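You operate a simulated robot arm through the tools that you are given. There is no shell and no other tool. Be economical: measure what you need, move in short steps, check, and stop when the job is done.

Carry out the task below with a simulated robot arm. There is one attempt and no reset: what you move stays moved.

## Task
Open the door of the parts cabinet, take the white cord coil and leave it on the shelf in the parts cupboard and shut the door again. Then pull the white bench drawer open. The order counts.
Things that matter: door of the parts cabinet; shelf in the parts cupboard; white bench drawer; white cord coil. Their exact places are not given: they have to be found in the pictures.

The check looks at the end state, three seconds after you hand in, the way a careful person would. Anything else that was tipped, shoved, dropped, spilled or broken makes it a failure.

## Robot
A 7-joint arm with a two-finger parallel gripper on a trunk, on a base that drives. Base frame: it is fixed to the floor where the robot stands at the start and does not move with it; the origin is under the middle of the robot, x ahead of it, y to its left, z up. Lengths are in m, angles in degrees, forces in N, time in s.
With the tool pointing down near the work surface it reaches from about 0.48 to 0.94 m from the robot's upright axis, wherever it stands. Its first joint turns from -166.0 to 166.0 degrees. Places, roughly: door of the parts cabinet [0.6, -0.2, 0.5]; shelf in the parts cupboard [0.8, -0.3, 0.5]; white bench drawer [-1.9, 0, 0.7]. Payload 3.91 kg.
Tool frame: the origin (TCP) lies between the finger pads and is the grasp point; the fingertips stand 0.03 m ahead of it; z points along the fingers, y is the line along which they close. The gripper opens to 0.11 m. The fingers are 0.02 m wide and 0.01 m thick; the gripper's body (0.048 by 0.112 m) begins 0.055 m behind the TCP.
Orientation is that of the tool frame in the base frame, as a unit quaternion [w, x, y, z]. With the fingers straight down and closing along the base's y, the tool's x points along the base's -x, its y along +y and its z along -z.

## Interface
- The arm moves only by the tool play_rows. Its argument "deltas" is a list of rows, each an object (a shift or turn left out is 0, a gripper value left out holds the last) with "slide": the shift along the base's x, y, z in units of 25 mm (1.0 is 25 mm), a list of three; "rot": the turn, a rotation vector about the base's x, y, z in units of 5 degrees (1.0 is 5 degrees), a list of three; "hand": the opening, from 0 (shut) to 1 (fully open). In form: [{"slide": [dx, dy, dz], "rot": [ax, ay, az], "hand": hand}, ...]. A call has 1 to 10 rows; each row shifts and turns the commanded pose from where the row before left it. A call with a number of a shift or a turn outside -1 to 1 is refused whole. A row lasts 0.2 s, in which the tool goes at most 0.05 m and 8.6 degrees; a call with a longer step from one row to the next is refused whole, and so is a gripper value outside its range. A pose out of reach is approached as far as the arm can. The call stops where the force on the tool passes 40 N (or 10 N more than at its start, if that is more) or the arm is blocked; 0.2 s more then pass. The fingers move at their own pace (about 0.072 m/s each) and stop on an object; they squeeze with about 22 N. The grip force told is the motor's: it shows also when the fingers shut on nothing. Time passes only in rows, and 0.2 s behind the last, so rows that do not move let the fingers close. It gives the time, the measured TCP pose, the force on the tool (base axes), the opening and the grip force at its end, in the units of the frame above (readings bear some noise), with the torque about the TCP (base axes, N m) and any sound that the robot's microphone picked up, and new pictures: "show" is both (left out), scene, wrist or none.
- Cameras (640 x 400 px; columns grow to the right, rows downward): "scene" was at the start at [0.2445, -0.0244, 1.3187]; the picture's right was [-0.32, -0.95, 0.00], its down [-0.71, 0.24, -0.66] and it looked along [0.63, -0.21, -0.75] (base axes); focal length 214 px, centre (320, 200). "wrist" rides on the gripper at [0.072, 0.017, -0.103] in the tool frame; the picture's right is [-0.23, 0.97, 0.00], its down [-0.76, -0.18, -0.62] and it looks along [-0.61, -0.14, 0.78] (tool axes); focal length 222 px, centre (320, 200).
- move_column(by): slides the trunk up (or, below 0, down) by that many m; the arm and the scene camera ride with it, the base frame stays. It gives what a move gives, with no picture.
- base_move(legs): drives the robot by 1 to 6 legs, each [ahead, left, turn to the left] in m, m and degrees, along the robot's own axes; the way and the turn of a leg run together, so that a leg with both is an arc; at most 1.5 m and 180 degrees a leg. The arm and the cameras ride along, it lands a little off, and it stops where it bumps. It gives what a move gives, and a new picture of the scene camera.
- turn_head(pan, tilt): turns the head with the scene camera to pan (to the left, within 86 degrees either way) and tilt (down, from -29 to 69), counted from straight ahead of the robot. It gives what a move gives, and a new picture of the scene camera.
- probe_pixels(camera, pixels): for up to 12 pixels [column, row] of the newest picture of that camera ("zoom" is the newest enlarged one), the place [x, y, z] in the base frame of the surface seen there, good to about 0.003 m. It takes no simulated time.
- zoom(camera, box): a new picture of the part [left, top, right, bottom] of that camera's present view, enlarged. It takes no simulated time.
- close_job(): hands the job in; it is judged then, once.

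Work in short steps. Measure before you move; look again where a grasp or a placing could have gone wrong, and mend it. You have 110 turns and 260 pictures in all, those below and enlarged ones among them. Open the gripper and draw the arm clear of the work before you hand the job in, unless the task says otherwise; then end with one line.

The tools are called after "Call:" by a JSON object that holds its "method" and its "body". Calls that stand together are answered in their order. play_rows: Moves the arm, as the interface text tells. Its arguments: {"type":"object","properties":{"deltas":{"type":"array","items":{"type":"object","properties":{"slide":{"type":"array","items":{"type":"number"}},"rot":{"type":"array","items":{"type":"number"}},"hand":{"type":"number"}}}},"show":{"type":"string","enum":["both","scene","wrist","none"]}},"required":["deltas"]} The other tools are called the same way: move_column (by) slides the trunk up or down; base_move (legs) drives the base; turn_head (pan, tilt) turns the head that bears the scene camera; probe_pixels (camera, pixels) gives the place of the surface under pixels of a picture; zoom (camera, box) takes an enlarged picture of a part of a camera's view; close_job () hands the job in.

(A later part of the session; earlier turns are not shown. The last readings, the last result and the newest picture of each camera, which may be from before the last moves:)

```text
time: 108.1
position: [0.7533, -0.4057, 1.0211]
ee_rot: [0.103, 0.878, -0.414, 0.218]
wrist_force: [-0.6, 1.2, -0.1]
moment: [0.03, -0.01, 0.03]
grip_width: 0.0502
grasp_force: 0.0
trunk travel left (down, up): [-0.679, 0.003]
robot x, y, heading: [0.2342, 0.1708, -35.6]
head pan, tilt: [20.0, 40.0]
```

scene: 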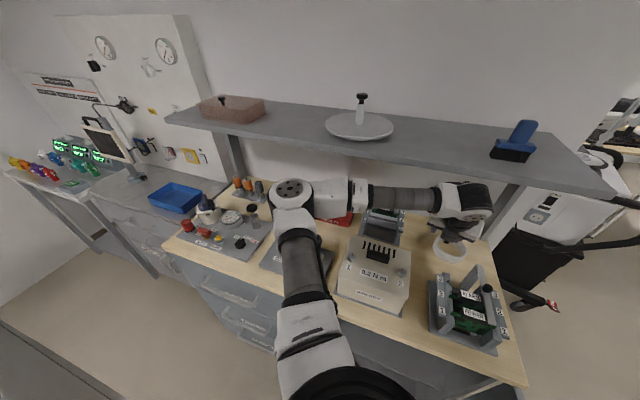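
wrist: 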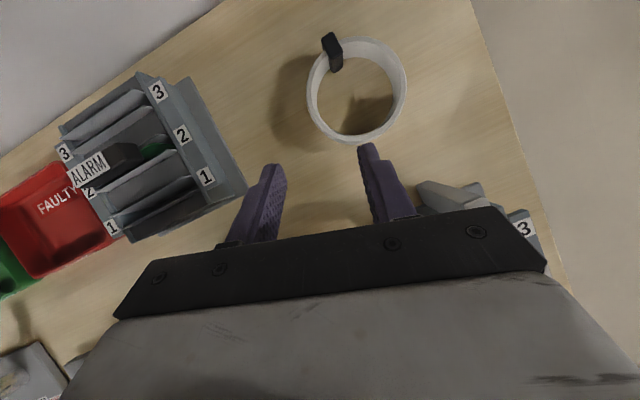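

Call:
{"method": "probe_pixels", "body": {"camera": "scene", "pixels": [[292, 195], [325, 195], [360, 190], [400, 197], [430, 195], [460, 190], [480, 188], [480, 176]]}}

Call:
{"method": "zoom", "body": {"camera": "scene", "box": [260, 140, 520, 300]}}

Call:
{"method": "probe_pixels", "body": {"camera": "wrist", "pixels": [[308, 90], [405, 90], [360, 143], [370, 38], [323, 130], [330, 63]]}}

```text
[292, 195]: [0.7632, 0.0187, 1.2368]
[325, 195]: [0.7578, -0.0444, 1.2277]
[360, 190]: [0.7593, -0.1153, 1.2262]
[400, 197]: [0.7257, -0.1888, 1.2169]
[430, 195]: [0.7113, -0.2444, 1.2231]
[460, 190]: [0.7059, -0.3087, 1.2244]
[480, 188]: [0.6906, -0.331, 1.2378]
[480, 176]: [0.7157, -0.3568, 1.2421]
```

```text
2.46 times, centred on (390, 220) of scene
```

zoom: 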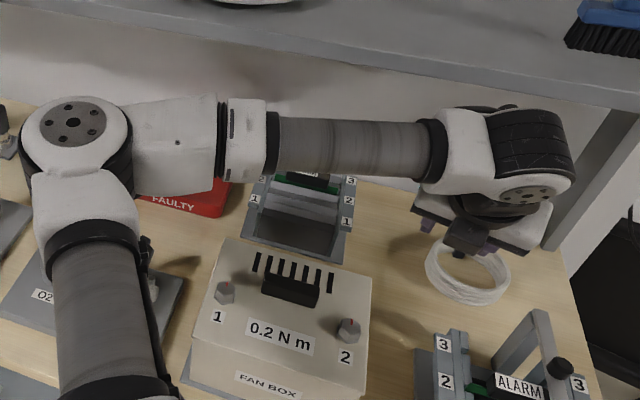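

```text
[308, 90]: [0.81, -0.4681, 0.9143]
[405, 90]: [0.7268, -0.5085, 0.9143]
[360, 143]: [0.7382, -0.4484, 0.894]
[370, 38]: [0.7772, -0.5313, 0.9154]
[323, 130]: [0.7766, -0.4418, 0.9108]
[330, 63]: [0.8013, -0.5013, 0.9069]
```

Forearm clears the fan box with ~5 cm to spare; wrist is just in front of the shelf edge, so I go down first, then in along the axis to TCP (0.793,-0.453,0.916).

Call:
{"method": "play_rows", "body": {"deltas": [{"slide": [0, 0, -0.9]}, {"slide": [0, 0, -0.9]}, {"slide": [0.4, -0.47, -0.6]}, {"slide": [0.4, -0.47, -0.6]}, {}], "show": "both"}}

Call:
{"method": "zoom", "body": {"camera": "wrist", "box": [200, 60, 480, 240]}}

```text
time: 109.3
position: [0.7699, -0.4291, 0.951]
ee_rot: [0.106, 0.877, -0.414, 0.222]
wrist_force: [-8.5, 11.8, 23.7]
moment: [-0.16, 0.67, -0.38]
grip_width: 0.0498
grasp_force: 0.1
trunk travel left (down, up): [-0.679, 0.003]
robot x, y, heading: [0.2294, 0.1719, -35.4]
head pan, tilt: [20.0, 40.0]
```

scene: 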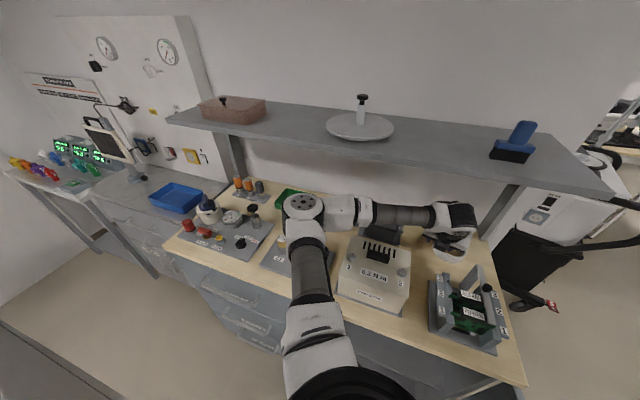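
wrist: 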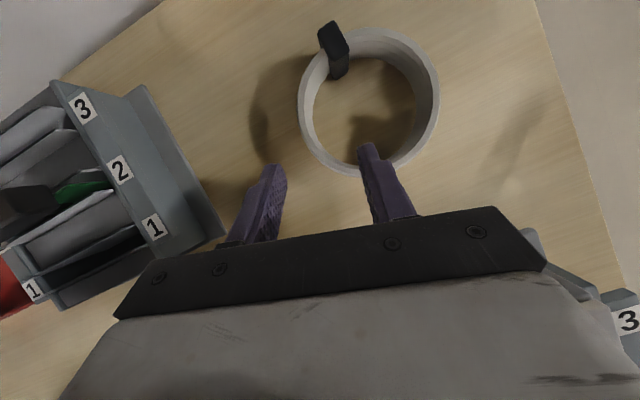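

```text
2.22 times, centred on (340, 150) of wrist
```

zoom: 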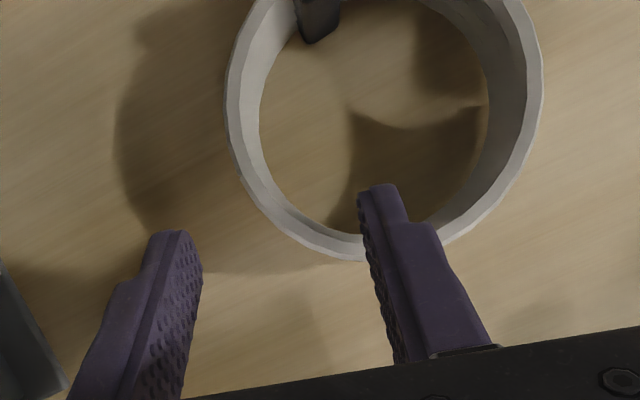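

An axial 27 N force: the right fingertip sits on the ring's front rim. I lift 3 cm at once, move forward over the grasp point and look again before going straight down.

Call:
{"method": "play_rows", "body": {"deltas": [{"slide": [0, 0, 1]}, {"slide": [0.47, -0.48, 0.2]}, {"slide": [0.47, -0.48, 0]}, {}], "show": "wrist"}}

Call:
{"method": "zoom", "body": {"camera": "wrist", "box": [200, 60, 480, 240]}}

```text
time: 110.3
position: [0.7966, -0.4545, 0.9764]
ee_rot: [0.104, 0.877, -0.415, 0.218]
wrist_force: [0.1, 0.7, -0.8]
moment: [0.04, 0.0, -0.01]
grip_width: 0.0498
grasp_force: 0.1
trunk travel left (down, up): [-0.679, 0.003]
robot x, y, heading: [0.235, 0.1714, -35.7]
head pan, tilt: [20.0, 40.0]
```

wrist: 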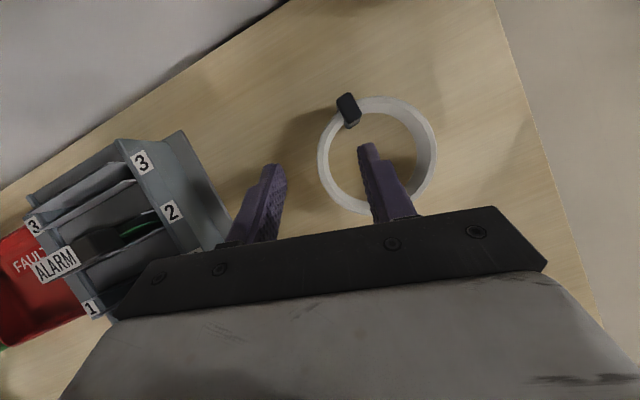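

```text
2.22 times, centred on (340, 150) of wrist
```

zoom: 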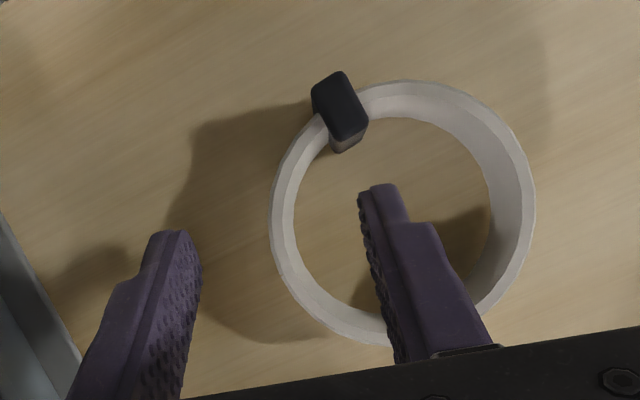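

I re-measure the rim and finger tips in this zoom.

Call:
{"method": "probe_pixels", "body": {"camera": "zoom", "pixels": [[282, 215], [523, 200], [400, 95], [330, 312], [340, 100], [375, 200], [175, 250], [390, 170], [455, 260], [500, 110]]}}

```text
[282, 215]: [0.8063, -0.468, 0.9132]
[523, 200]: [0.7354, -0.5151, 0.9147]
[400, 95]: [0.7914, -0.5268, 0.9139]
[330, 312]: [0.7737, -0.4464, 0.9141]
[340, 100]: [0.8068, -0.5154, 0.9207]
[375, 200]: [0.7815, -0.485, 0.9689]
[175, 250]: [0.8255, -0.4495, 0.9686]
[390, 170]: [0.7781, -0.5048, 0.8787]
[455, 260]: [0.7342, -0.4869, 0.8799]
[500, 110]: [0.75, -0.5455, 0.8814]
```

Centre is (0.770,-0.489); the fingers straddle the left wall as intended. I go straight down 6 cm and check force.

Call:
{"method": "play_rows", "body": {"deltas": [{"slide": [0.1, -0.06, -0.8]}, {"slide": [0, 0, -0.8]}, {"slide": [0, 0, -0.7]}, {}], "show": "both"}}

Call:
{"method": "zoom", "body": {"camera": "wrist", "box": [200, 60, 480, 240]}}

```text
time: 111.3
position: [0.7978, -0.4556, 0.9185]
ee_rot: [0.103, 0.877, -0.414, 0.219]
wrist_force: [0.1, 0.1, 0.4]
moment: [0.02, 0.0, -0.01]
grip_width: 0.0501
grasp_force: 0.0
trunk travel left (down, up): [-0.679, 0.003]
robot x, y, heading: [0.2322, 0.1716, -35.5]
head pan, tilt: [20.0, 40.0]
```

scene: 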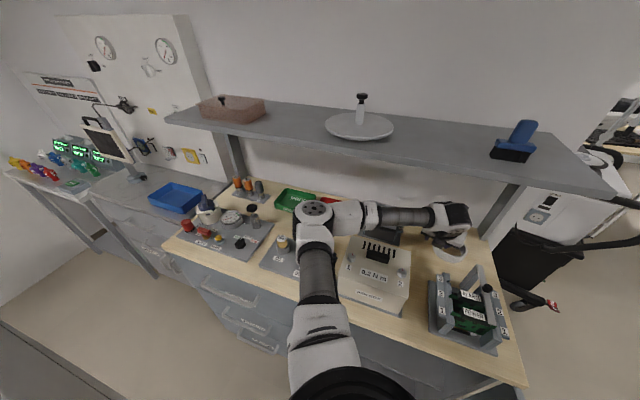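
wrist: 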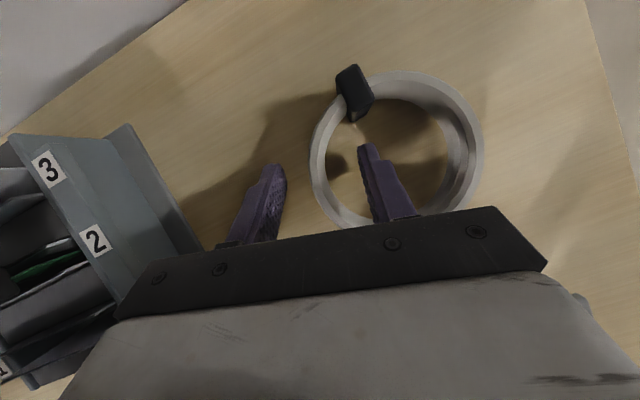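

```text
2.22 times, centred on (340, 150) of wrist
```

zoom: 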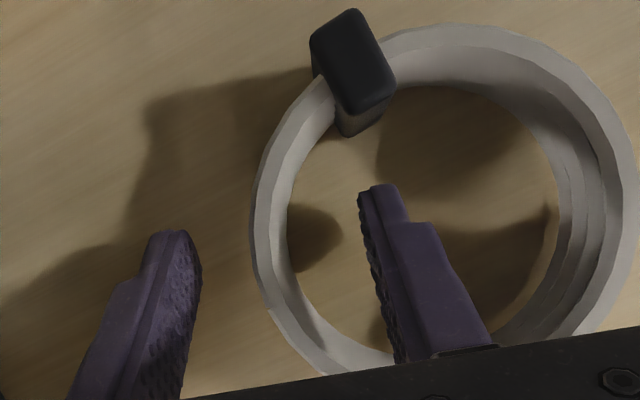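

Inner finger inside, outer outside, no contact. I close the gripper.

Call:
{"method": "play_rows", "body": {"deltas": [{"hand": 0}, {"hand": 0}, {"hand": 0}, {"hand": 0}], "show": "wrist"}}

```text
time: 112.3
position: [0.7999, -0.4547, 0.9183]
ee_rot: [0.103, 0.877, -0.414, 0.219]
wrist_force: [-1.8, -0.2, 0.0]
moment: [0.06, 0.11, 0.02]
grip_width: 0.016
grasp_force: 22.4
trunk travel left (down, up): [-0.679, 0.003]
robot x, y, heading: [0.2322, 0.174, -35.6]
head pan, tilt: [20.0, 40.0]
```

wrist: 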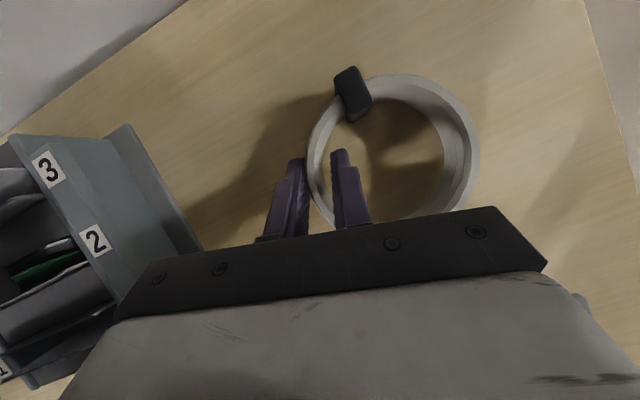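

Gripped (opening 0.016, 22 N). I lift 6 cm and check the coil is held.

Call:
{"method": "play_rows", "body": {"deltas": [{"slide": [0, 0, 0.6]}, {"slide": [0, 0, 0.9]}, {"slide": [0, 0, 0.9]}, {}], "show": "both"}}

```text
time: 113.3
position: [0.7982, -0.4548, 0.9784]
ee_rot: [0.103, 0.878, -0.414, 0.217]
wrist_force: [-0.7, 0.0, -0.3]
moment: [0.0, -0.01, -0.04]
grip_width: 0.0
grasp_force: 22.2
trunk travel left (down, up): [-0.679, 0.003]
robot x, y, heading: [0.2347, 0.1757, -35.5]
head pan, tilt: [20.0, 40.0]
```

scene: 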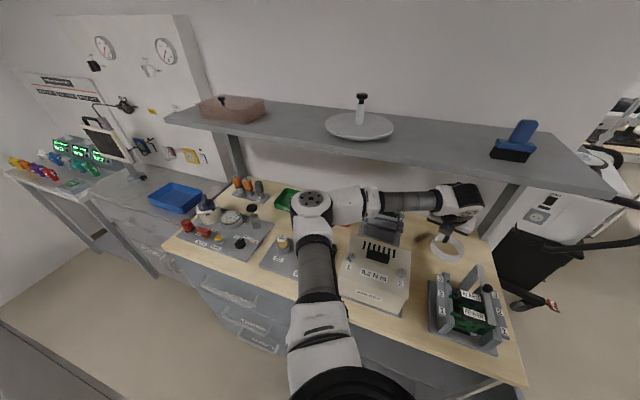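
wrist: 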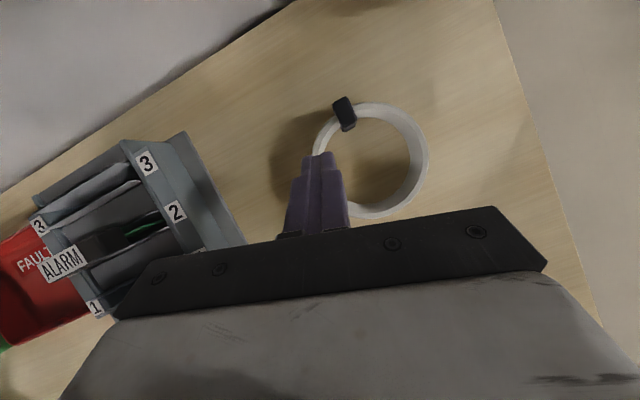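

The grip slipped: the 0.016 opening shows the wall was gripped skewed. The coil still stands on the bench; I open and re-measure to grip truly tangent.

Call:
{"method": "play_rows", "body": {"deltas": [{"hand": 0.455}, {"hand": 0.455}, {"hand": 0.455}], "show": "wrist"}}

Call:
{"method": "zoom", "body": {"camera": "wrist", "box": [260, 70, 460, 230]}}

```text
time: 114.1
position: [0.7982, -0.4539, 0.9794]
ee_rot: [0.103, 0.878, -0.414, 0.219]
wrist_force: [0.1, -0.6, -0.2]
moment: [0.0, -0.01, -0.02]
grip_width: 0.05
grasp_force: 0.0
trunk travel left (down, up): [-0.679, 0.003]
robot x, y, heading: [0.2316, 0.1715, -35.2]
head pan, tilt: [20.0, 40.0]
```

wrist: 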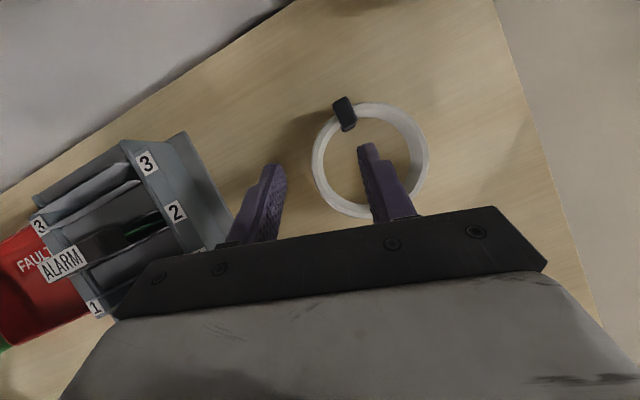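

```text
2.50 times, centred on (360, 150) of wrist
```

zoom: 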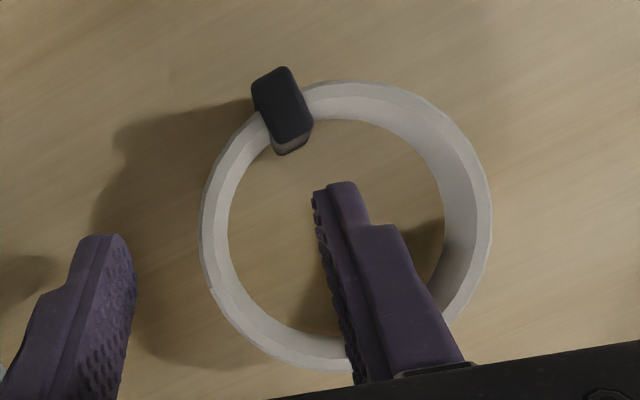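

Call:
{"method": "probe_pixels", "body": {"camera": "zoom", "pixels": [[214, 225], [230, 160], [225, 290], [260, 335], [310, 355], [400, 100], [450, 140], [478, 200], [350, 95], [236, 225], [280, 100], [475, 250]]}}

```text
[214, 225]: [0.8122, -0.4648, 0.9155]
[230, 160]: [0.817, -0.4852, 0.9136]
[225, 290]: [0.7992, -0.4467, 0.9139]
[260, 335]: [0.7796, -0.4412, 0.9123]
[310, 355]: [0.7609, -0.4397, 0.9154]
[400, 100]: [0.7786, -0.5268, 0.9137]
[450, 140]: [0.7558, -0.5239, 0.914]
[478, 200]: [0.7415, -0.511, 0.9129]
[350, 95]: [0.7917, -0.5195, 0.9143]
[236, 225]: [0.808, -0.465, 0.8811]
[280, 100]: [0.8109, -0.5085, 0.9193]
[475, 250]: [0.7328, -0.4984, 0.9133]
```

Refined ring: centre (0.774,-0.483), outer diameter ≈0.093 — it fits within the 0.11 opening, so I'll grip it across the full diameter for a balanced hold. I open fully and centre over the coil.

Call:
{"method": "play_rows", "body": {"deltas": [{"slide": [-0.4, -0.31, 0], "hand": 1}, {"slide": [-0.4, -0.31, 0]}, {"slide": [-0.37, -0.3, 0]}, {}, {}], "show": "wrist"}}

Call:
{"method": "zoom", "body": {"camera": "wrist", "box": [180, 50, 500, 250]}}

```text
time: 115.3
position: [0.7683, -0.4783, 0.9787]
ee_rot: [0.103, 0.878, -0.413, 0.22]
wrist_force: [-0.4, -0.6, -0.6]
moment: [0.01, -0.03, 0.01]
grip_width: 0.1099
grasp_force: 0.1
trunk travel left (down, up): [-0.679, 0.003]
robot x, y, heading: [0.2353, 0.1727, -35.6]
head pan, tilt: [20.0, 40.0]
```

wrist: 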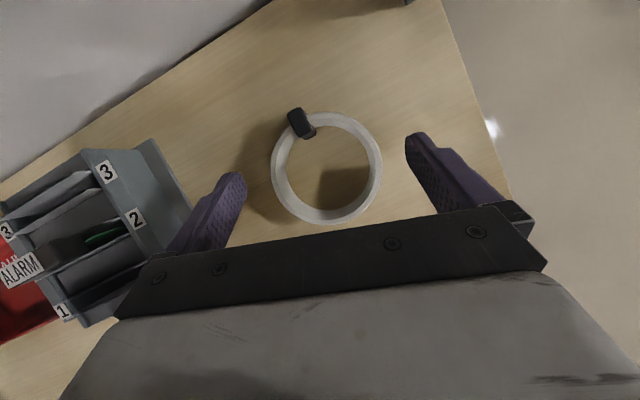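

```text
2.00 times, centred on (340, 150) of wrist
```

zoom: 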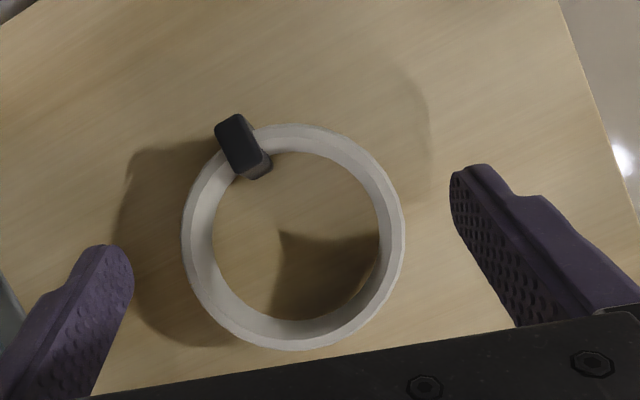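

Now the whole rim is visible; I probe it and the fingertips to fix the centre precisely.

Call:
{"method": "probe_pixels", "body": {"camera": "zoom", "pixels": [[192, 235], [392, 225], [320, 135], [290, 337], [370, 165], [360, 310], [215, 310], [200, 190], [125, 260], [460, 180], [240, 145]]}}

```text
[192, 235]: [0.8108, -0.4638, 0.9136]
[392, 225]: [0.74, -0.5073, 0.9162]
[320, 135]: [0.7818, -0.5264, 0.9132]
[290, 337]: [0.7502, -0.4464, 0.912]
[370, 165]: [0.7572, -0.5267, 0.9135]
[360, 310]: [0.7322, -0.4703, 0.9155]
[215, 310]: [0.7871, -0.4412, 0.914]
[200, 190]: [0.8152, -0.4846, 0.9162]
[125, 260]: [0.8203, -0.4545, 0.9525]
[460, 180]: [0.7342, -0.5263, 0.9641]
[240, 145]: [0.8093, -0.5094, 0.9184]
```

Centre lies exactly on the gripper's mid-line (7 mm ahead of TCP as wanted). I go straight down to z≈0.915.

Call:
{"method": "play_rows", "body": {"deltas": [{"slide": [0, 0, -0.8]}, {"slide": [0, 0, -0.8]}, {"slide": [0, 0, -0.8]}, {"slide": [0, 0, -0.15]}, {}], "show": "wrist"}}

```text
time: 116.5
position: [0.769, -0.4774, 0.9162]
ee_rot: [0.103, 0.877, -0.414, 0.219]
wrist_force: [0.8, -0.8, -0.5]
moment: [0.0, 0.0, 0.0]
grip_width: 0.1102
grasp_force: 0.1
trunk travel left (down, up): [-0.679, 0.003]
robot x, y, heading: [0.2311, 0.1693, -35.1]
head pan, tilt: [20.0, 40.0]
```

wrist: 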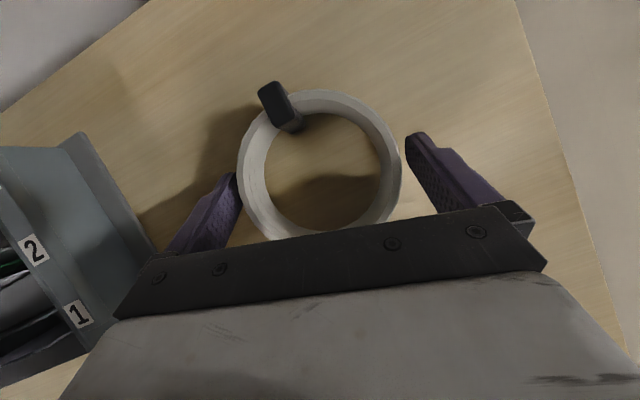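

Both fingers are beside the ring at its full diameter. I close.

Call:
{"method": "play_rows", "body": {"deltas": [{"hand": 0}, {"hand": 0}, {"hand": 0}], "show": "wrist"}}

```text
time: 117.3
position: [0.7681, -0.477, 0.9149]
ee_rot: [0.103, 0.878, -0.413, 0.219]
wrist_force: [0.4, 1.5, 0.1]
moment: [-0.01, -0.15, 0.07]
grip_width: 0.0964
grasp_force: 22.7
trunk travel left (down, up): [-0.679, 0.003]
robot x, y, heading: [0.2355, 0.1738, -35.4]
head pan, tilt: [20.0, 40.0]
```

wrist: 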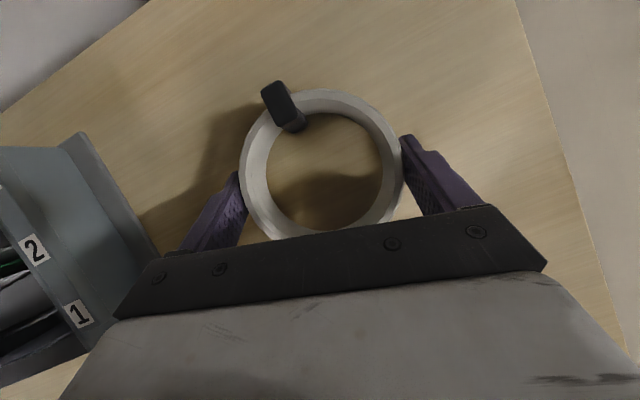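

Held across 0.096 m with 22.7 N. I lift gently 2 cm and check.

Call:
{"method": "play_rows", "body": {"deltas": [{"slide": [0, 0, 0.2]}, {"slide": [0, 0, 0.3]}, {"slide": [0, 0, 0.3]}, {"slide": [0, 0, 0.3]}, {}], "show": "wrist"}}

```text
time: 118.5
position: [0.7679, -0.4776, 0.9432]
ee_rot: [0.104, 0.878, -0.413, 0.219]
wrist_force: [0.4, 0.0, -2.5]
moment: [0.0, 0.05, 0.03]
grip_width: 0.0966
grasp_force: 21.5
trunk travel left (down, up): [-0.679, 0.003]
robot x, y, heading: [0.2324, 0.1703, -35.4]
head pan, tilt: [20.0, 40.0]
```

wrist: 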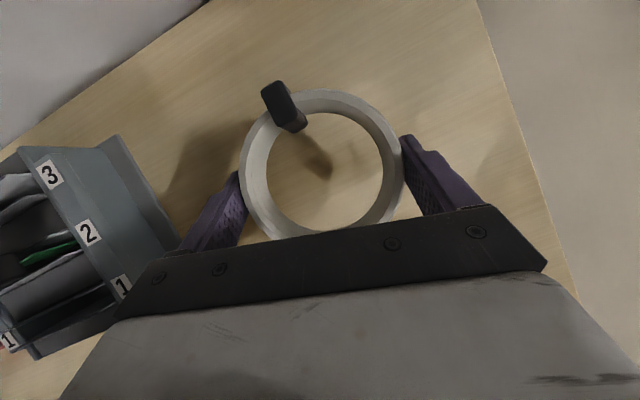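

Held firmly (≈2.5 N weight). I carry it up, left into the gap between fixture and fan box, and back out along n.

Call:
{"method": "play_rows", "body": {"deltas": [{"slide": [0, 0, 0.75]}, {"slide": [0, 0, 0.75]}, {"slide": [0.4, 0.54, 0.1]}, {"slide": [0.4, 0.54, 0.1]}, {"slide": [0.36, 0.54, 0]}, {"slide": [-0.65, 0.467, 0.467]}, {"slide": [-0.65, 0.467, 0.467]}, {"slide": [-0.65, 0.467, 0.467]}, {}], "show": "both"}}

```text
time: 120.5
position: [0.7487, -0.4019, 1.0181]
ee_rot: [0.103, 0.878, -0.414, 0.219]
wrist_force: [0.5, -0.4, -2.5]
moment: [0.01, -0.01, -0.01]
grip_width: 0.0965
grasp_force: 21.6
trunk travel left (down, up): [-0.679, 0.003]
robot x, y, heading: [0.2329, 0.1711, -35.2]
head pan, tilt: [20.0, 40.0]
```

scene: 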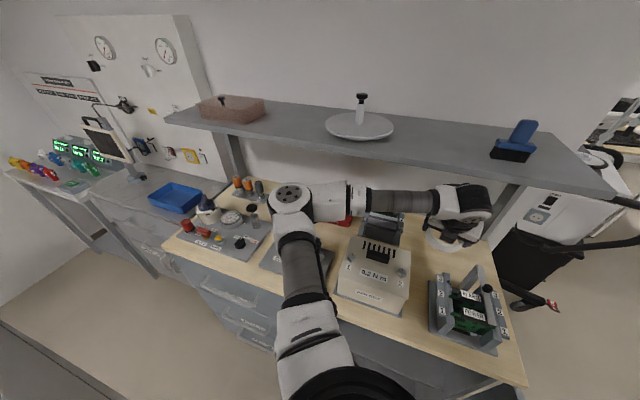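
wrist: 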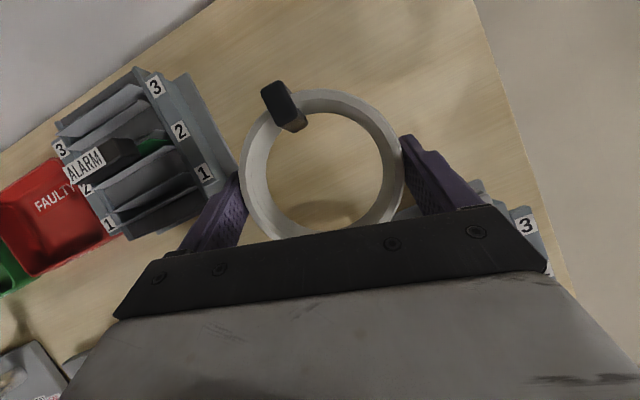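

Clear so far. I continue back and up, clear of fixture and fan box.

Call:
{"method": "play_rows", "body": {"deltas": [{"slide": [-0.81, 0.583, 0.3]}, {"slide": [-0.81, 0.583, 0.4]}, {"slide": [-0.81, 0.583, 0.5]}, {"slide": [-0.81, 0.583, 0.6]}, {"slide": [-0.81, 0.583, 0.6]}, {"slide": [-0.81, 0.583, 0.6]}, {"slide": [-0.81, 0.583, 0.4]}, {"slide": [-0.81, 0.583, 0]}, {"slide": [-0.81, 0.583, 0]}, {}], "show": "both"}}

```text
time: 122.7
position: [0.5682, -0.2722, 1.1073]
ee_rot: [0.103, 0.878, -0.414, 0.219]
wrist_force: [0.2, -0.1, -1.6]
moment: [0.02, 0.01, 0.0]
grip_width: 0.0963
grasp_force: 22.2
trunk travel left (down, up): [-0.679, 0.003]
robot x, y, heading: [0.2309, 0.1753, -35.2]
head pan, tilt: [20.0, 40.0]
```

scene: 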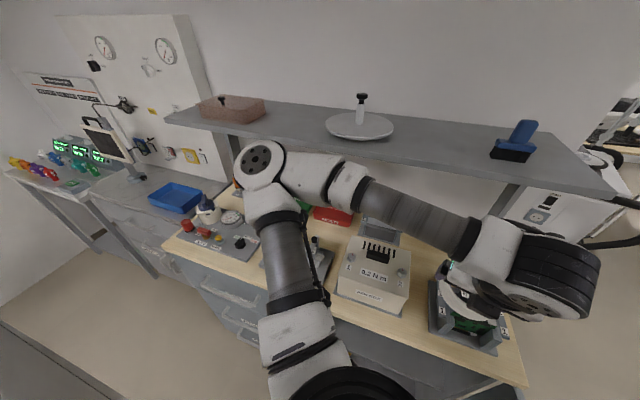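
wrist: 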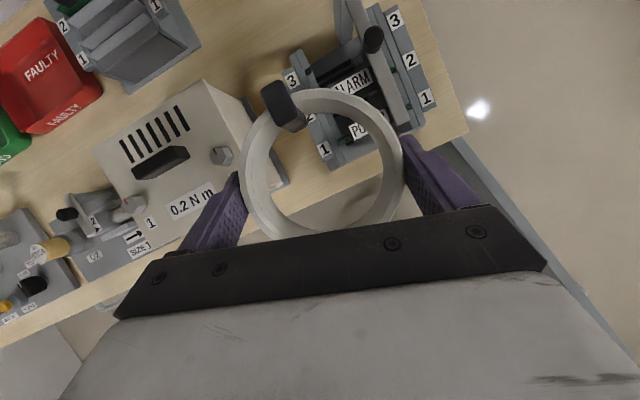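

Coil is in front of the bench edge now. I back the base 0.45 m, then extend the arm forward/left so the posture suits the shelf height.

Call:
{"method": "base_move", "body": {"legs": [[-0.45, 0, 0]]}}

Call:
{"method": "play_rows", "body": {"deltas": [{"slide": [0.9, 0.07, 0]}, {"slide": [0.9, 0.07, 0]}, {"slide": [0.9, 0.07, 0]}, {"slide": [0.9, 0.07, 0]}, {"slide": [0.9, 0.07, 0]}, {"slide": [0.9, 0.07, 0]}, {"slide": [0.9, 0.07, 0]}, {"slide": [0.9, 0.07, 0]}, {"slide": [0.9, 0.07, 0]}, {"slide": [0.9, 0.07, 0]}], "show": "none"}}

Call:
{"method": "move_column", "body": {"by": -0.3}}

Call:
{"method": "turn_head", "body": {"pan": 0, "tilt": 35}}

```text
time: 125.4
position: [0.2106, -0.0129, 1.1078]
ee_rot: [0.103, 0.88, -0.408, 0.219]
wrist_force: [-0.5, 0.2, -2.0]
moment: [0.03, 0.0, 0.01]
grip_width: 0.0962
grasp_force: 22.4
trunk travel left (down, up): [-0.679, 0.003]
robot x, y, heading: [-0.1312, 0.4293, -34.7]
head pan, tilt: [20.0, 40.0]
```

scene: 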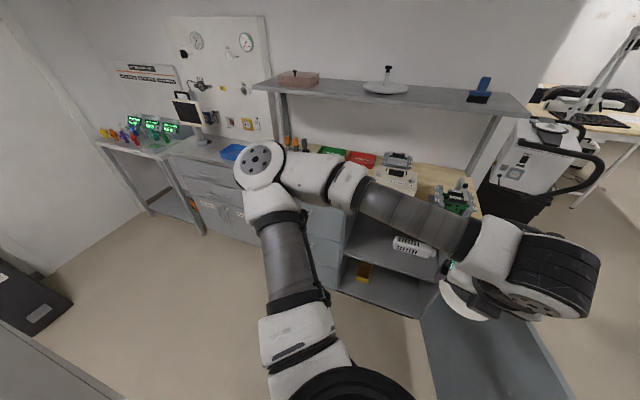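

```text
time: 127.6
position: [0.4374, 0.0057, 1.1066]
ee_rot: [0.101, 0.881, -0.407, 0.219]
wrist_force: [1.2, -0.8, -2.2]
moment: [0.0, 0.03, -0.03]
grip_width: 0.0963
grasp_force: 21.9
trunk travel left (down, up): [-0.679, 0.003]
robot x, y, heading: [-0.1297, 0.4255, -34.7]
head pan, tilt: [20.0, 40.0]
```

```text
time: 130.6
position: [0.4371, 0.0056, 0.8068]
ee_rot: [0.102, 0.881, -0.407, 0.22]
wrist_force: [-0.6, 0.4, -2.6]
moment: [0.03, -0.02, -0.03]
grip_width: 0.0965
grasp_force: 21.7
trunk travel left (down, up): [-0.379, 0.303]
robot x, y, heading: [-0.129, 0.428, -34.8]
head pan, tilt: [20.0, 40.0]
```

```text
time: 131.4
position: [0.4354, 0.0051, 0.8074]
ee_rot: [0.101, 0.881, -0.408, 0.218]
wrist_force: [-0.5, -0.3, -2.4]
moment: [-0.02, 0.03, -0.01]
grip_width: 0.0963
grasp_force: 21.8
trunk travel left (down, up): [-0.379, 0.303]
robot x, y, heading: [-0.1287, 0.4284, -34.7]
head pan, tilt: [0.0, 35.0]
```

scene: 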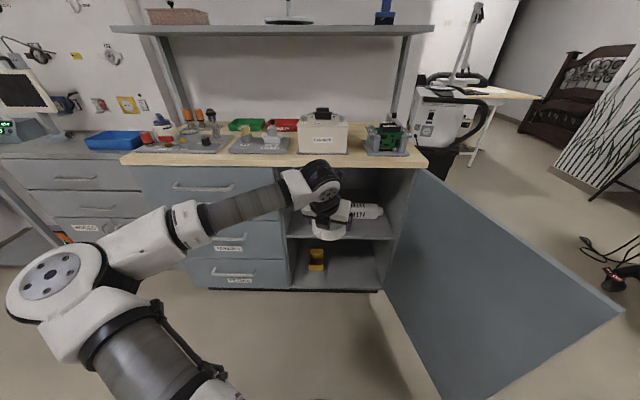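

Coil in hand at u=0.32, n=0.24. I lower the trunk another 0.25 m so the coil bottom is at ~0.52, just above the shelf.

Call:
{"method": "move_column", "body": {"by": -0.25}}

Call:
{"method": "turn_head", "body": {"pan": -5, "tilt": 30}}

Call:
{"method": "zoom", "body": {"camera": "wrist", "box": [0, 0, 640, 400]}}

```text
time: 134.0
position: [0.4373, 0.0053, 0.5571]
ee_rot: [0.1, 0.881, -0.407, 0.219]
wrist_force: [0.4, -0.6, -2.1]
moment: [-0.02, 0.01, -0.03]
grip_width: 0.0966
grasp_force: 21.6
trunk travel left (down, up): [-0.129, 0.553]
robot x, y, heading: [-0.1328, 0.4259, -34.7]
head pan, tilt: [0.0, 35.0]
```

```text
time: 134.7
position: [0.4367, 0.0056, 0.5565]
ee_rot: [0.101, 0.881, -0.408, 0.219]
wrist_force: [-0.1, -0.9, -1.8]
moment: [0.04, 0.0, 0.01]
grip_width: 0.0962
grasp_force: 22.1
trunk travel left (down, up): [-0.129, 0.553]
robot x, y, heading: [-0.1348, 0.4266, -34.8]
head pan, tilt: [-5.0, 30.0]
```

scene: 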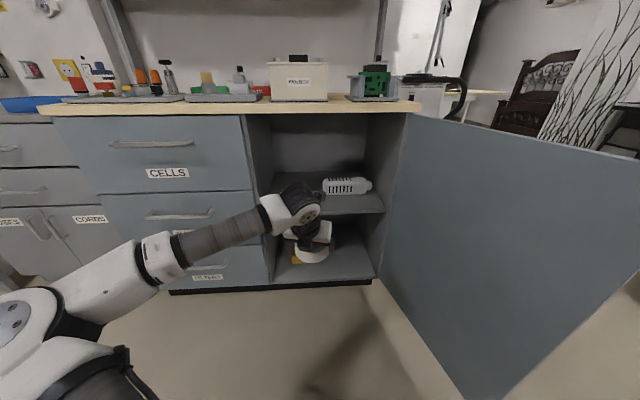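

```text
1.00 times, centred on (320, 200) of wrist (not enlarged: the box is as wide or as high as the picture)
```

zoom: 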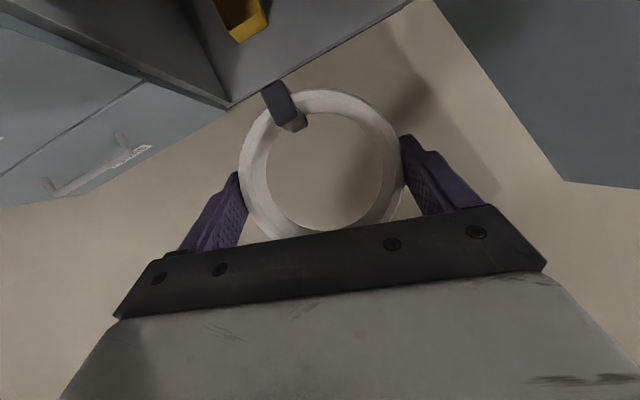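

Before driving in I check whether the forearm would hit the drawer fronts left of the opening.

Call:
{"method": "probe_pixels", "body": {"camera": "scene", "pixels": [[20, 300], [90, 275], [160, 245], [210, 235], [255, 215], [280, 200], [305, 195], [320, 205], [220, 217], [300, 180], [245, 120], [320, 255]]}}

```text
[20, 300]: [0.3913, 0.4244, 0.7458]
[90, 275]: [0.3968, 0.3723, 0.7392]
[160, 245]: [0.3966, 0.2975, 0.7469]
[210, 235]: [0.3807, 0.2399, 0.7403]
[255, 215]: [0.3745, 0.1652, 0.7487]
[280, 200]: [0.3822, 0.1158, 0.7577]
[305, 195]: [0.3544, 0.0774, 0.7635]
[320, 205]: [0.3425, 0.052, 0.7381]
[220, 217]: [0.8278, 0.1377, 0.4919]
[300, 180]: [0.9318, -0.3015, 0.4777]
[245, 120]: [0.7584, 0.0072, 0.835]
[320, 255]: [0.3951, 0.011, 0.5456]
```

The forearm would graze the drawer fronts. I shift geometry: slide the tool left with the arm, then move the base right and back, so the forearm comes in straighter.

Call:
{"method": "play_rows", "body": {"deltas": [{"slide": [0.64, 0.9, 0]}, {"slide": [0.64, 0.9, 0]}, {"slide": [0.64, 0.9, 0]}, {"slide": [0.64, 0.9, 0]}, {"slide": [0.64, 0.9, 0]}, {"slide": [0.64, 0.9, 0]}, {"slide": [0.64, 0.9, 0]}, {"slide": [0.64, 0.9, 0]}, {}], "show": "none"}}

Call:
{"method": "base_move", "body": {"legs": [[-0.1, -0.21, 0]]}}

Call:
{"method": "play_rows", "body": {"deltas": [{"slide": [0.81, -0.583, 0]}, {"slide": [0.81, -0.583, 0]}, {"slide": [0.81, -0.583, 0]}, {"slide": [0.81, -0.583, 0]}, {"slide": [0.81, -0.583, 0]}, {"slide": [0.81, -0.583, 0]}, {}], "show": "both"}}

```text
time: 136.7
position: [0.5649, 0.1855, 0.5568]
ee_rot: [0.101, 0.88, -0.408, 0.219]
wrist_force: [-0.2, 0.2, -1.5]
moment: [-0.02, 0.02, 0.02]
grip_width: 0.0964
grasp_force: 21.8
trunk travel left (down, up): [-0.129, 0.553]
robot x, y, heading: [-0.1322, 0.4267, -34.6]
head pan, tilt: [-5.0, 30.0]
```

```text
time: 138.9
position: [0.3618, 0.0679, 0.5571]
ee_rot: [0.102, 0.88, -0.408, 0.218]
wrist_force: [-0.7, -0.7, -1.5]
moment: [0.02, -0.01, -0.01]
grip_width: 0.0962
grasp_force: 21.8
trunk travel left (down, up): [-0.129, 0.553]
robot x, y, heading: [-0.3321, 0.3102, -34.6]
head pan, tilt: [-5.0, 30.0]
```

scene: 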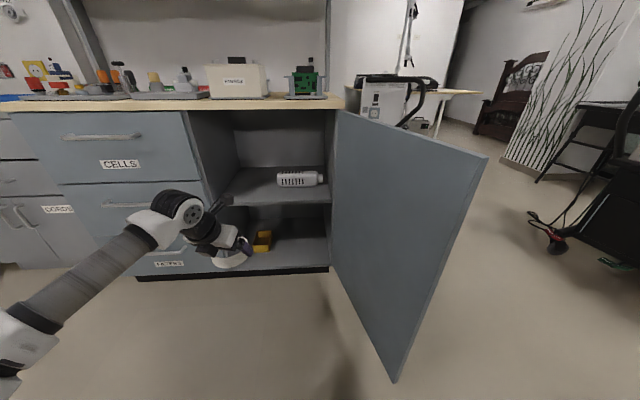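

```text
time: 140.5
position: [0.4826, -0.0197, 0.5563]
ee_rot: [0.101, 0.881, -0.408, 0.219]
wrist_force: [0.3, 0.1, -2.2]
moment: [0.0, -0.01, -0.04]
grip_width: 0.0967
grasp_force: 21.3
trunk travel left (down, up): [-0.129, 0.553]
robot x, y, heading: [-0.3303, 0.3079, -34.8]
head pan, tilt: [-5.0, 30.0]
```

scene: 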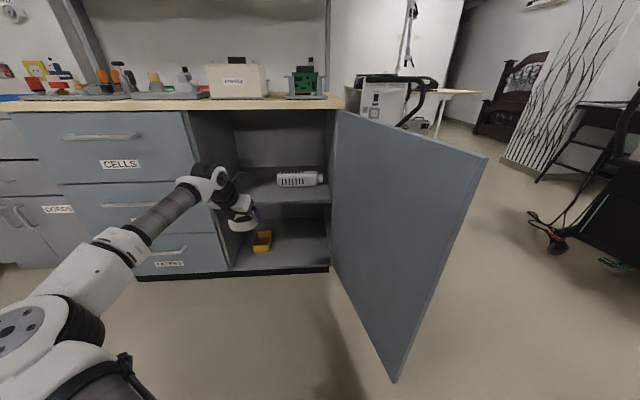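
wrist: 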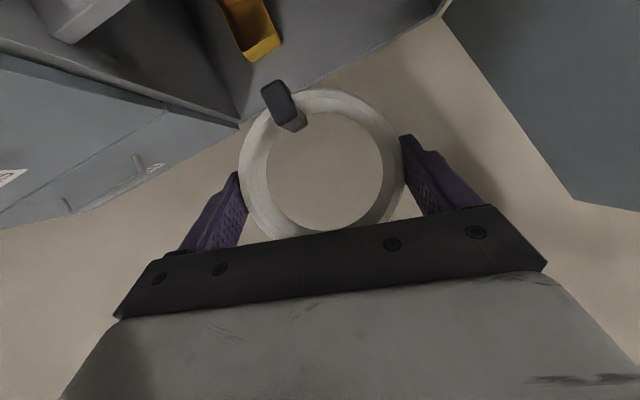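

Call:
{"method": "probe_pixels", "body": {"camera": "scene", "pixels": [[200, 170], [190, 195], [165, 215], [145, 225], [120, 240], [90, 280], [20, 325], [215, 190], [160, 200], [225, 175]]}}

```text
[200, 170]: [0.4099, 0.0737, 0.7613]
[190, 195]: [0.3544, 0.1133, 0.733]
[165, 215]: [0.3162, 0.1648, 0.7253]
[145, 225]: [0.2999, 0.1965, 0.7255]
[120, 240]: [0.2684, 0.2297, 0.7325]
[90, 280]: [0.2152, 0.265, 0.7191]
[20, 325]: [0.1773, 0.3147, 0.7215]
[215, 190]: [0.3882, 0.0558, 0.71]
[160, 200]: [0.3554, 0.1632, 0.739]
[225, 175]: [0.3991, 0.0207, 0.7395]
```

The forearm now comes straight back at u≈0.4 and stays inside the opening. I drive forward 0.25 m with a slight left shift to keep clear of the door edge.

Call:
{"method": "base_move", "body": {"legs": [[0.25, 0.035, 0]]}}

Call:
{"method": "zoom", "body": {"camera": "wrist", "box": [0, 0, 640, 400]}}

```text
time: 142.4
position: [0.7106, -0.1322, 0.5563]
ee_rot: [0.101, 0.881, -0.407, 0.219]
wrist_force: [0.0, -0.5, -1.7]
moment: [0.02, -0.01, 0.02]
grip_width: 0.0963
grasp_force: 21.8
trunk travel left (down, up): [-0.129, 0.553]
robot x, y, heading: [-0.1074, 0.1965, -34.9]
head pan, tilt: [-5.0, 30.0]
```

scene: 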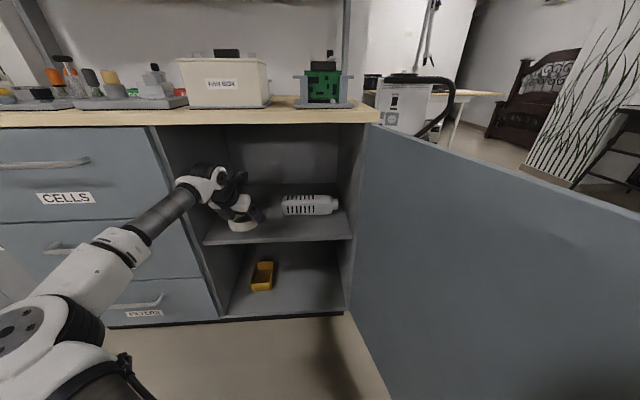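

```text
1.00 times, centred on (320, 200) of wrist (not enlarged: the box is as wide or as high as the picture)
```

zoom: 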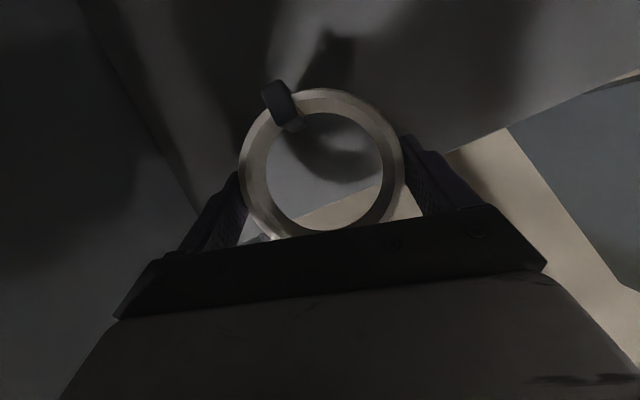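

TCP at u=0.37, n=-0.067. I move 6 cm further in (base 3 cm, rest by arm) and slightly right, before lowering.

Call:
{"method": "base_move", "body": {"legs": [[0.04, 0, 0]]}}

Call:
{"method": "play_rows", "body": {"deltas": [{"slide": [0, -0.5, 0]}, {"slide": [0, -0.5, 0]}, {"slide": [0, -0.4, 0]}, {}], "show": "both"}}

Call:
{"method": "zoom", "body": {"camera": "scene", "box": [140, 110, 360, 300]}}

```text
time: 143.3
position: [0.743, -0.1557, 0.5568]
ee_rot: [0.102, 0.881, -0.408, 0.219]
wrist_force: [-0.5, -0.2, -2.2]
moment: [-0.04, 0.02, 0.0]
grip_width: 0.0964
grasp_force: 22.2
trunk travel left (down, up): [-0.129, 0.553]
robot x, y, heading: [-0.074, 0.1699, -34.8]
head pan, tilt: [-5.0, 30.0]
```

scene: 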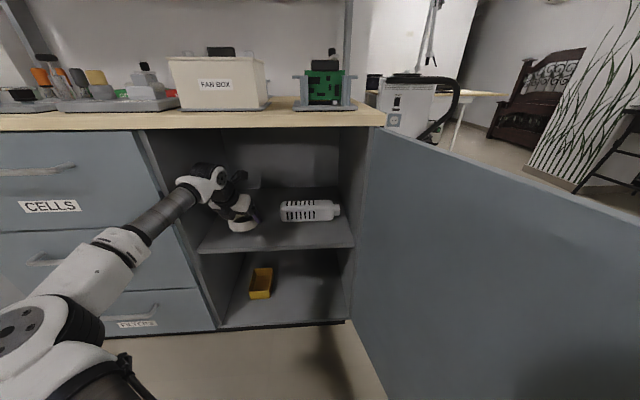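

```text
time: 144.3
position: [0.7449, -0.1917, 0.5567]
ee_rot: [0.102, 0.881, -0.407, 0.219]
wrist_force: [0.6, -0.2, -1.6]
moment: [0.01, 0.01, -0.01]
grip_width: 0.0961
grasp_force: 21.9
trunk travel left (down, up): [-0.129, 0.553]
robot x, y, heading: [-0.0764, 0.1764, -34.8]
head pan, tilt: [-5.0, 30.0]
```

scene: 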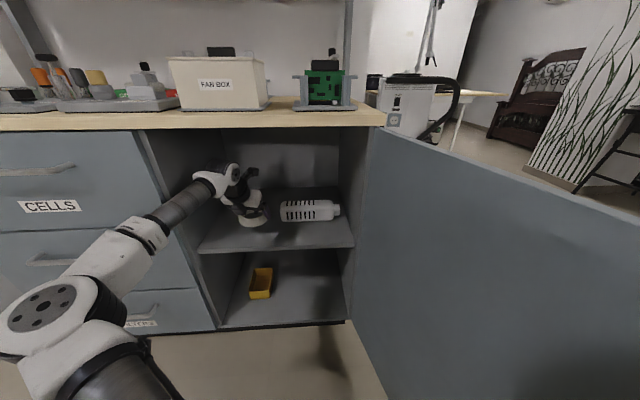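
wrist: 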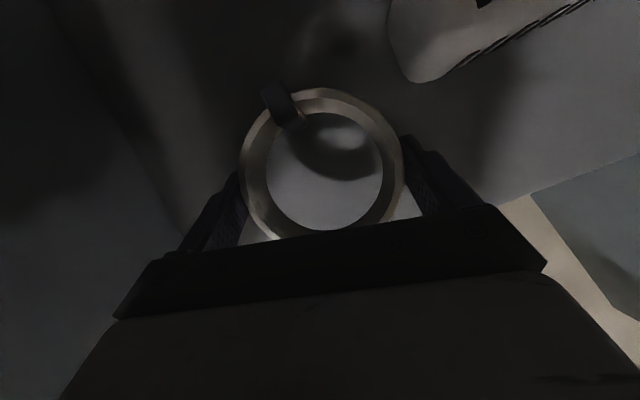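

```text
2.11 times, centred on (250, 205) of scene
```

zoom: 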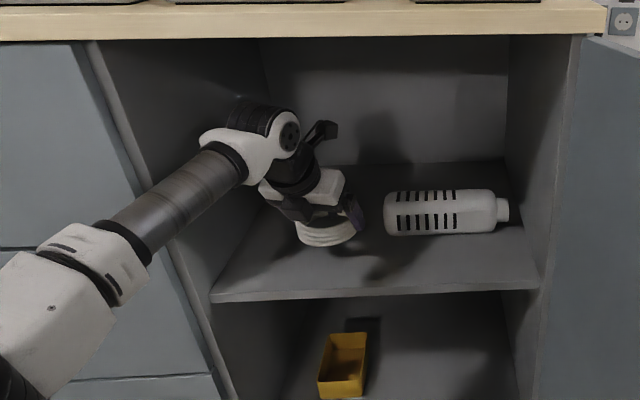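

Coil hovers over the shelf left of the bottle. I lower it ~4 cm onto the shelf.

Call:
{"method": "play_rows", "body": {"deltas": [{"slide": [0, 0, -0.6]}, {"slide": [0, 0, -0.6]}, {"slide": [0, 0, -0.3]}, {"slide": [0, 0, -0.15]}, {}], "show": "none"}}

```text
time: 145.5
position: [0.7433, -0.191, 0.5155]
ee_rot: [0.102, 0.881, -0.407, 0.218]
wrist_force: [0.7, 0.1, -1.5]
moment: [0.0, -0.04, 0.03]
grip_width: 0.0966
grasp_force: 22.4
trunk travel left (down, up): [-0.129, 0.553]
robot x, y, heading: [-0.0745, 0.1716, -35.0]
head pan, tilt: [-5.0, 30.0]
```

Not yet on the shelf (still -1.5 N). I go a few mm further and then open.

Call:
{"method": "play_rows", "body": {"deltas": [{"slide": [0, 0, -0.1]}, {"slide": [0, 0, -0.04]}, {}], "show": "none"}}

```text
time: 146.3
position: [0.7421, -0.1913, 0.5135]
ee_rot: [0.103, 0.88, -0.409, 0.219]
wrist_force: [3.7, -0.9, 4.7]
moment: [0.09, -0.24, -0.07]
grip_width: 0.0964
grasp_force: 22.2
trunk travel left (down, up): [-0.129, 0.553]
robot x, y, heading: [-0.0754, 0.1721, -34.8]
head pan, tilt: [-5.0, 30.0]
```

The coil touches the shelf (+4.7 N). I open the gripper and look.

Call:
{"method": "play_rows", "body": {"deltas": [{"hand": 1}, {"hand": 1}, {"hand": 1}], "show": "both"}}

Call:
{"method": "zoom", "body": {"camera": "scene", "box": [180, 140, 360, 280]}}

```text
time: 147.1
position: [0.7426, -0.191, 0.5122]
ee_rot: [0.101, 0.881, -0.408, 0.218]
wrist_force: [0.2, -0.1, 0.1]
moment: [0.01, -0.03, -0.03]
grip_width: 0.1103
grasp_force: 0.1
trunk travel left (down, up): [-0.129, 0.553]
robot x, y, heading: [-0.0709, 0.1668, -34.6]
head pan, tilt: [-5.0, 30.0]
```

scene: 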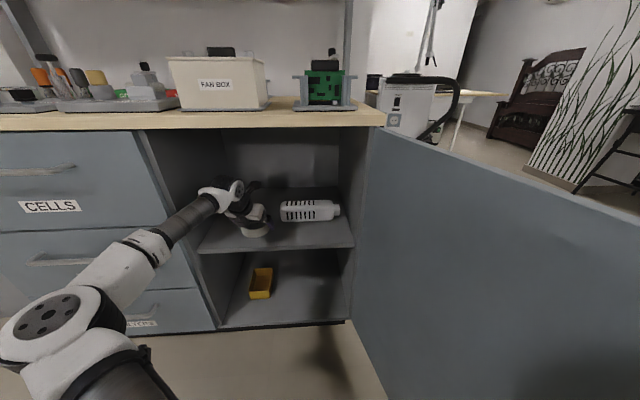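
wrist: 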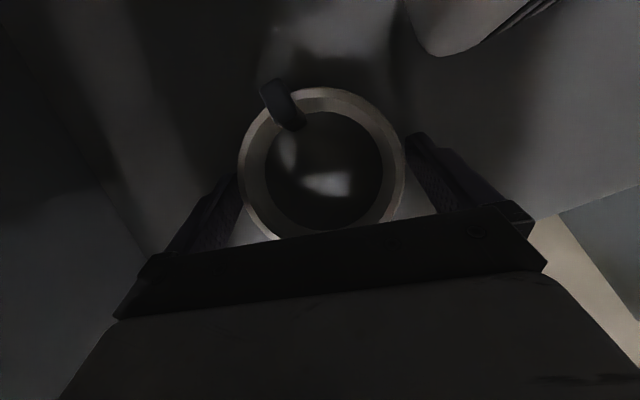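

```text
2.86 times, centred on (270, 210) of scene
```

zoom: 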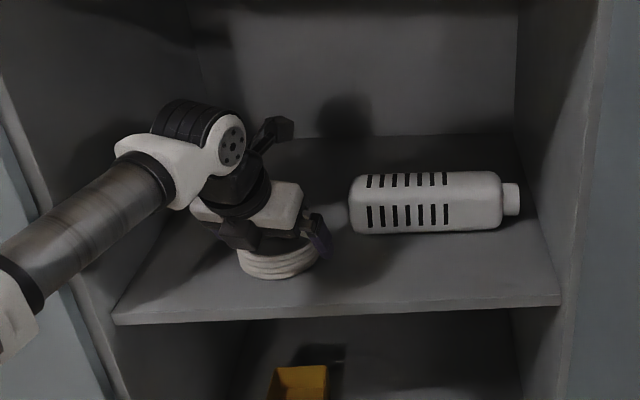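

Coil rests flat on the shelf, free of the fingers. I raise the tool 4.5 cm and back the base out.

Call:
{"method": "play_rows", "body": {"deltas": [{"slide": [0, 0, 0.6]}, {"slide": [0, 0, 0.6]}, {"slide": [0, 0, 0.6]}, {}], "show": "none"}}

Call:
{"method": "base_move", "body": {"legs": [[-0.45, 0, 0]]}}

Call:
{"method": "zoom", "body": {"camera": "scene", "box": [140, 120, 340, 280]}}

```text
time: 148.1
position: [0.7446, -0.192, 0.5589]
ee_rot: [0.101, 0.881, -0.409, 0.218]
wrist_force: [0.7, 0.1, 0.9]
moment: [-0.02, 0.03, 0.02]
grip_width: 0.1101
grasp_force: 0.0
trunk travel left (down, up): [-0.129, 0.553]
robot x, y, heading: [-0.0704, 0.1746, -34.7]
head pan, tilt: [-5.0, 30.0]
```

```text
time: 150.7
position: [0.3835, 0.0578, 0.5565]
ee_rot: [0.102, 0.881, -0.408, 0.219]
wrist_force: [0.0, -1.3, -0.1]
moment: [-0.03, 0.0, -0.03]
grip_width: 0.1099
grasp_force: 0.1
trunk travel left (down, up): [-0.129, 0.553]
robot x, y, heading: [-0.436, 0.42, -34.8]
head pan, tilt: [-5.0, 30.0]
```

scene: 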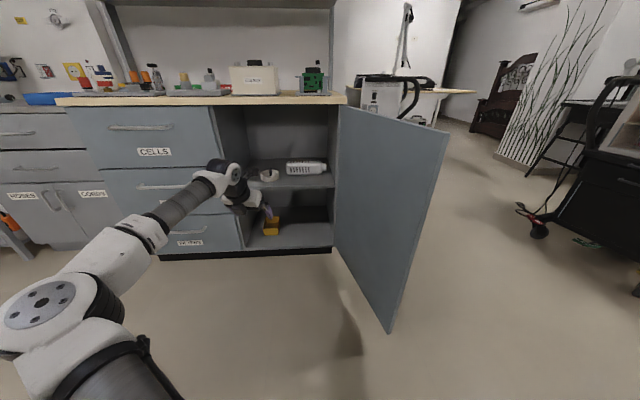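

```text
2.50 times, centred on (240, 200) of scene
```

zoom: 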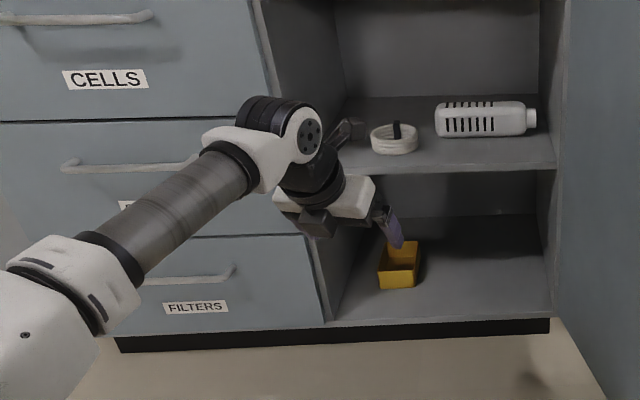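

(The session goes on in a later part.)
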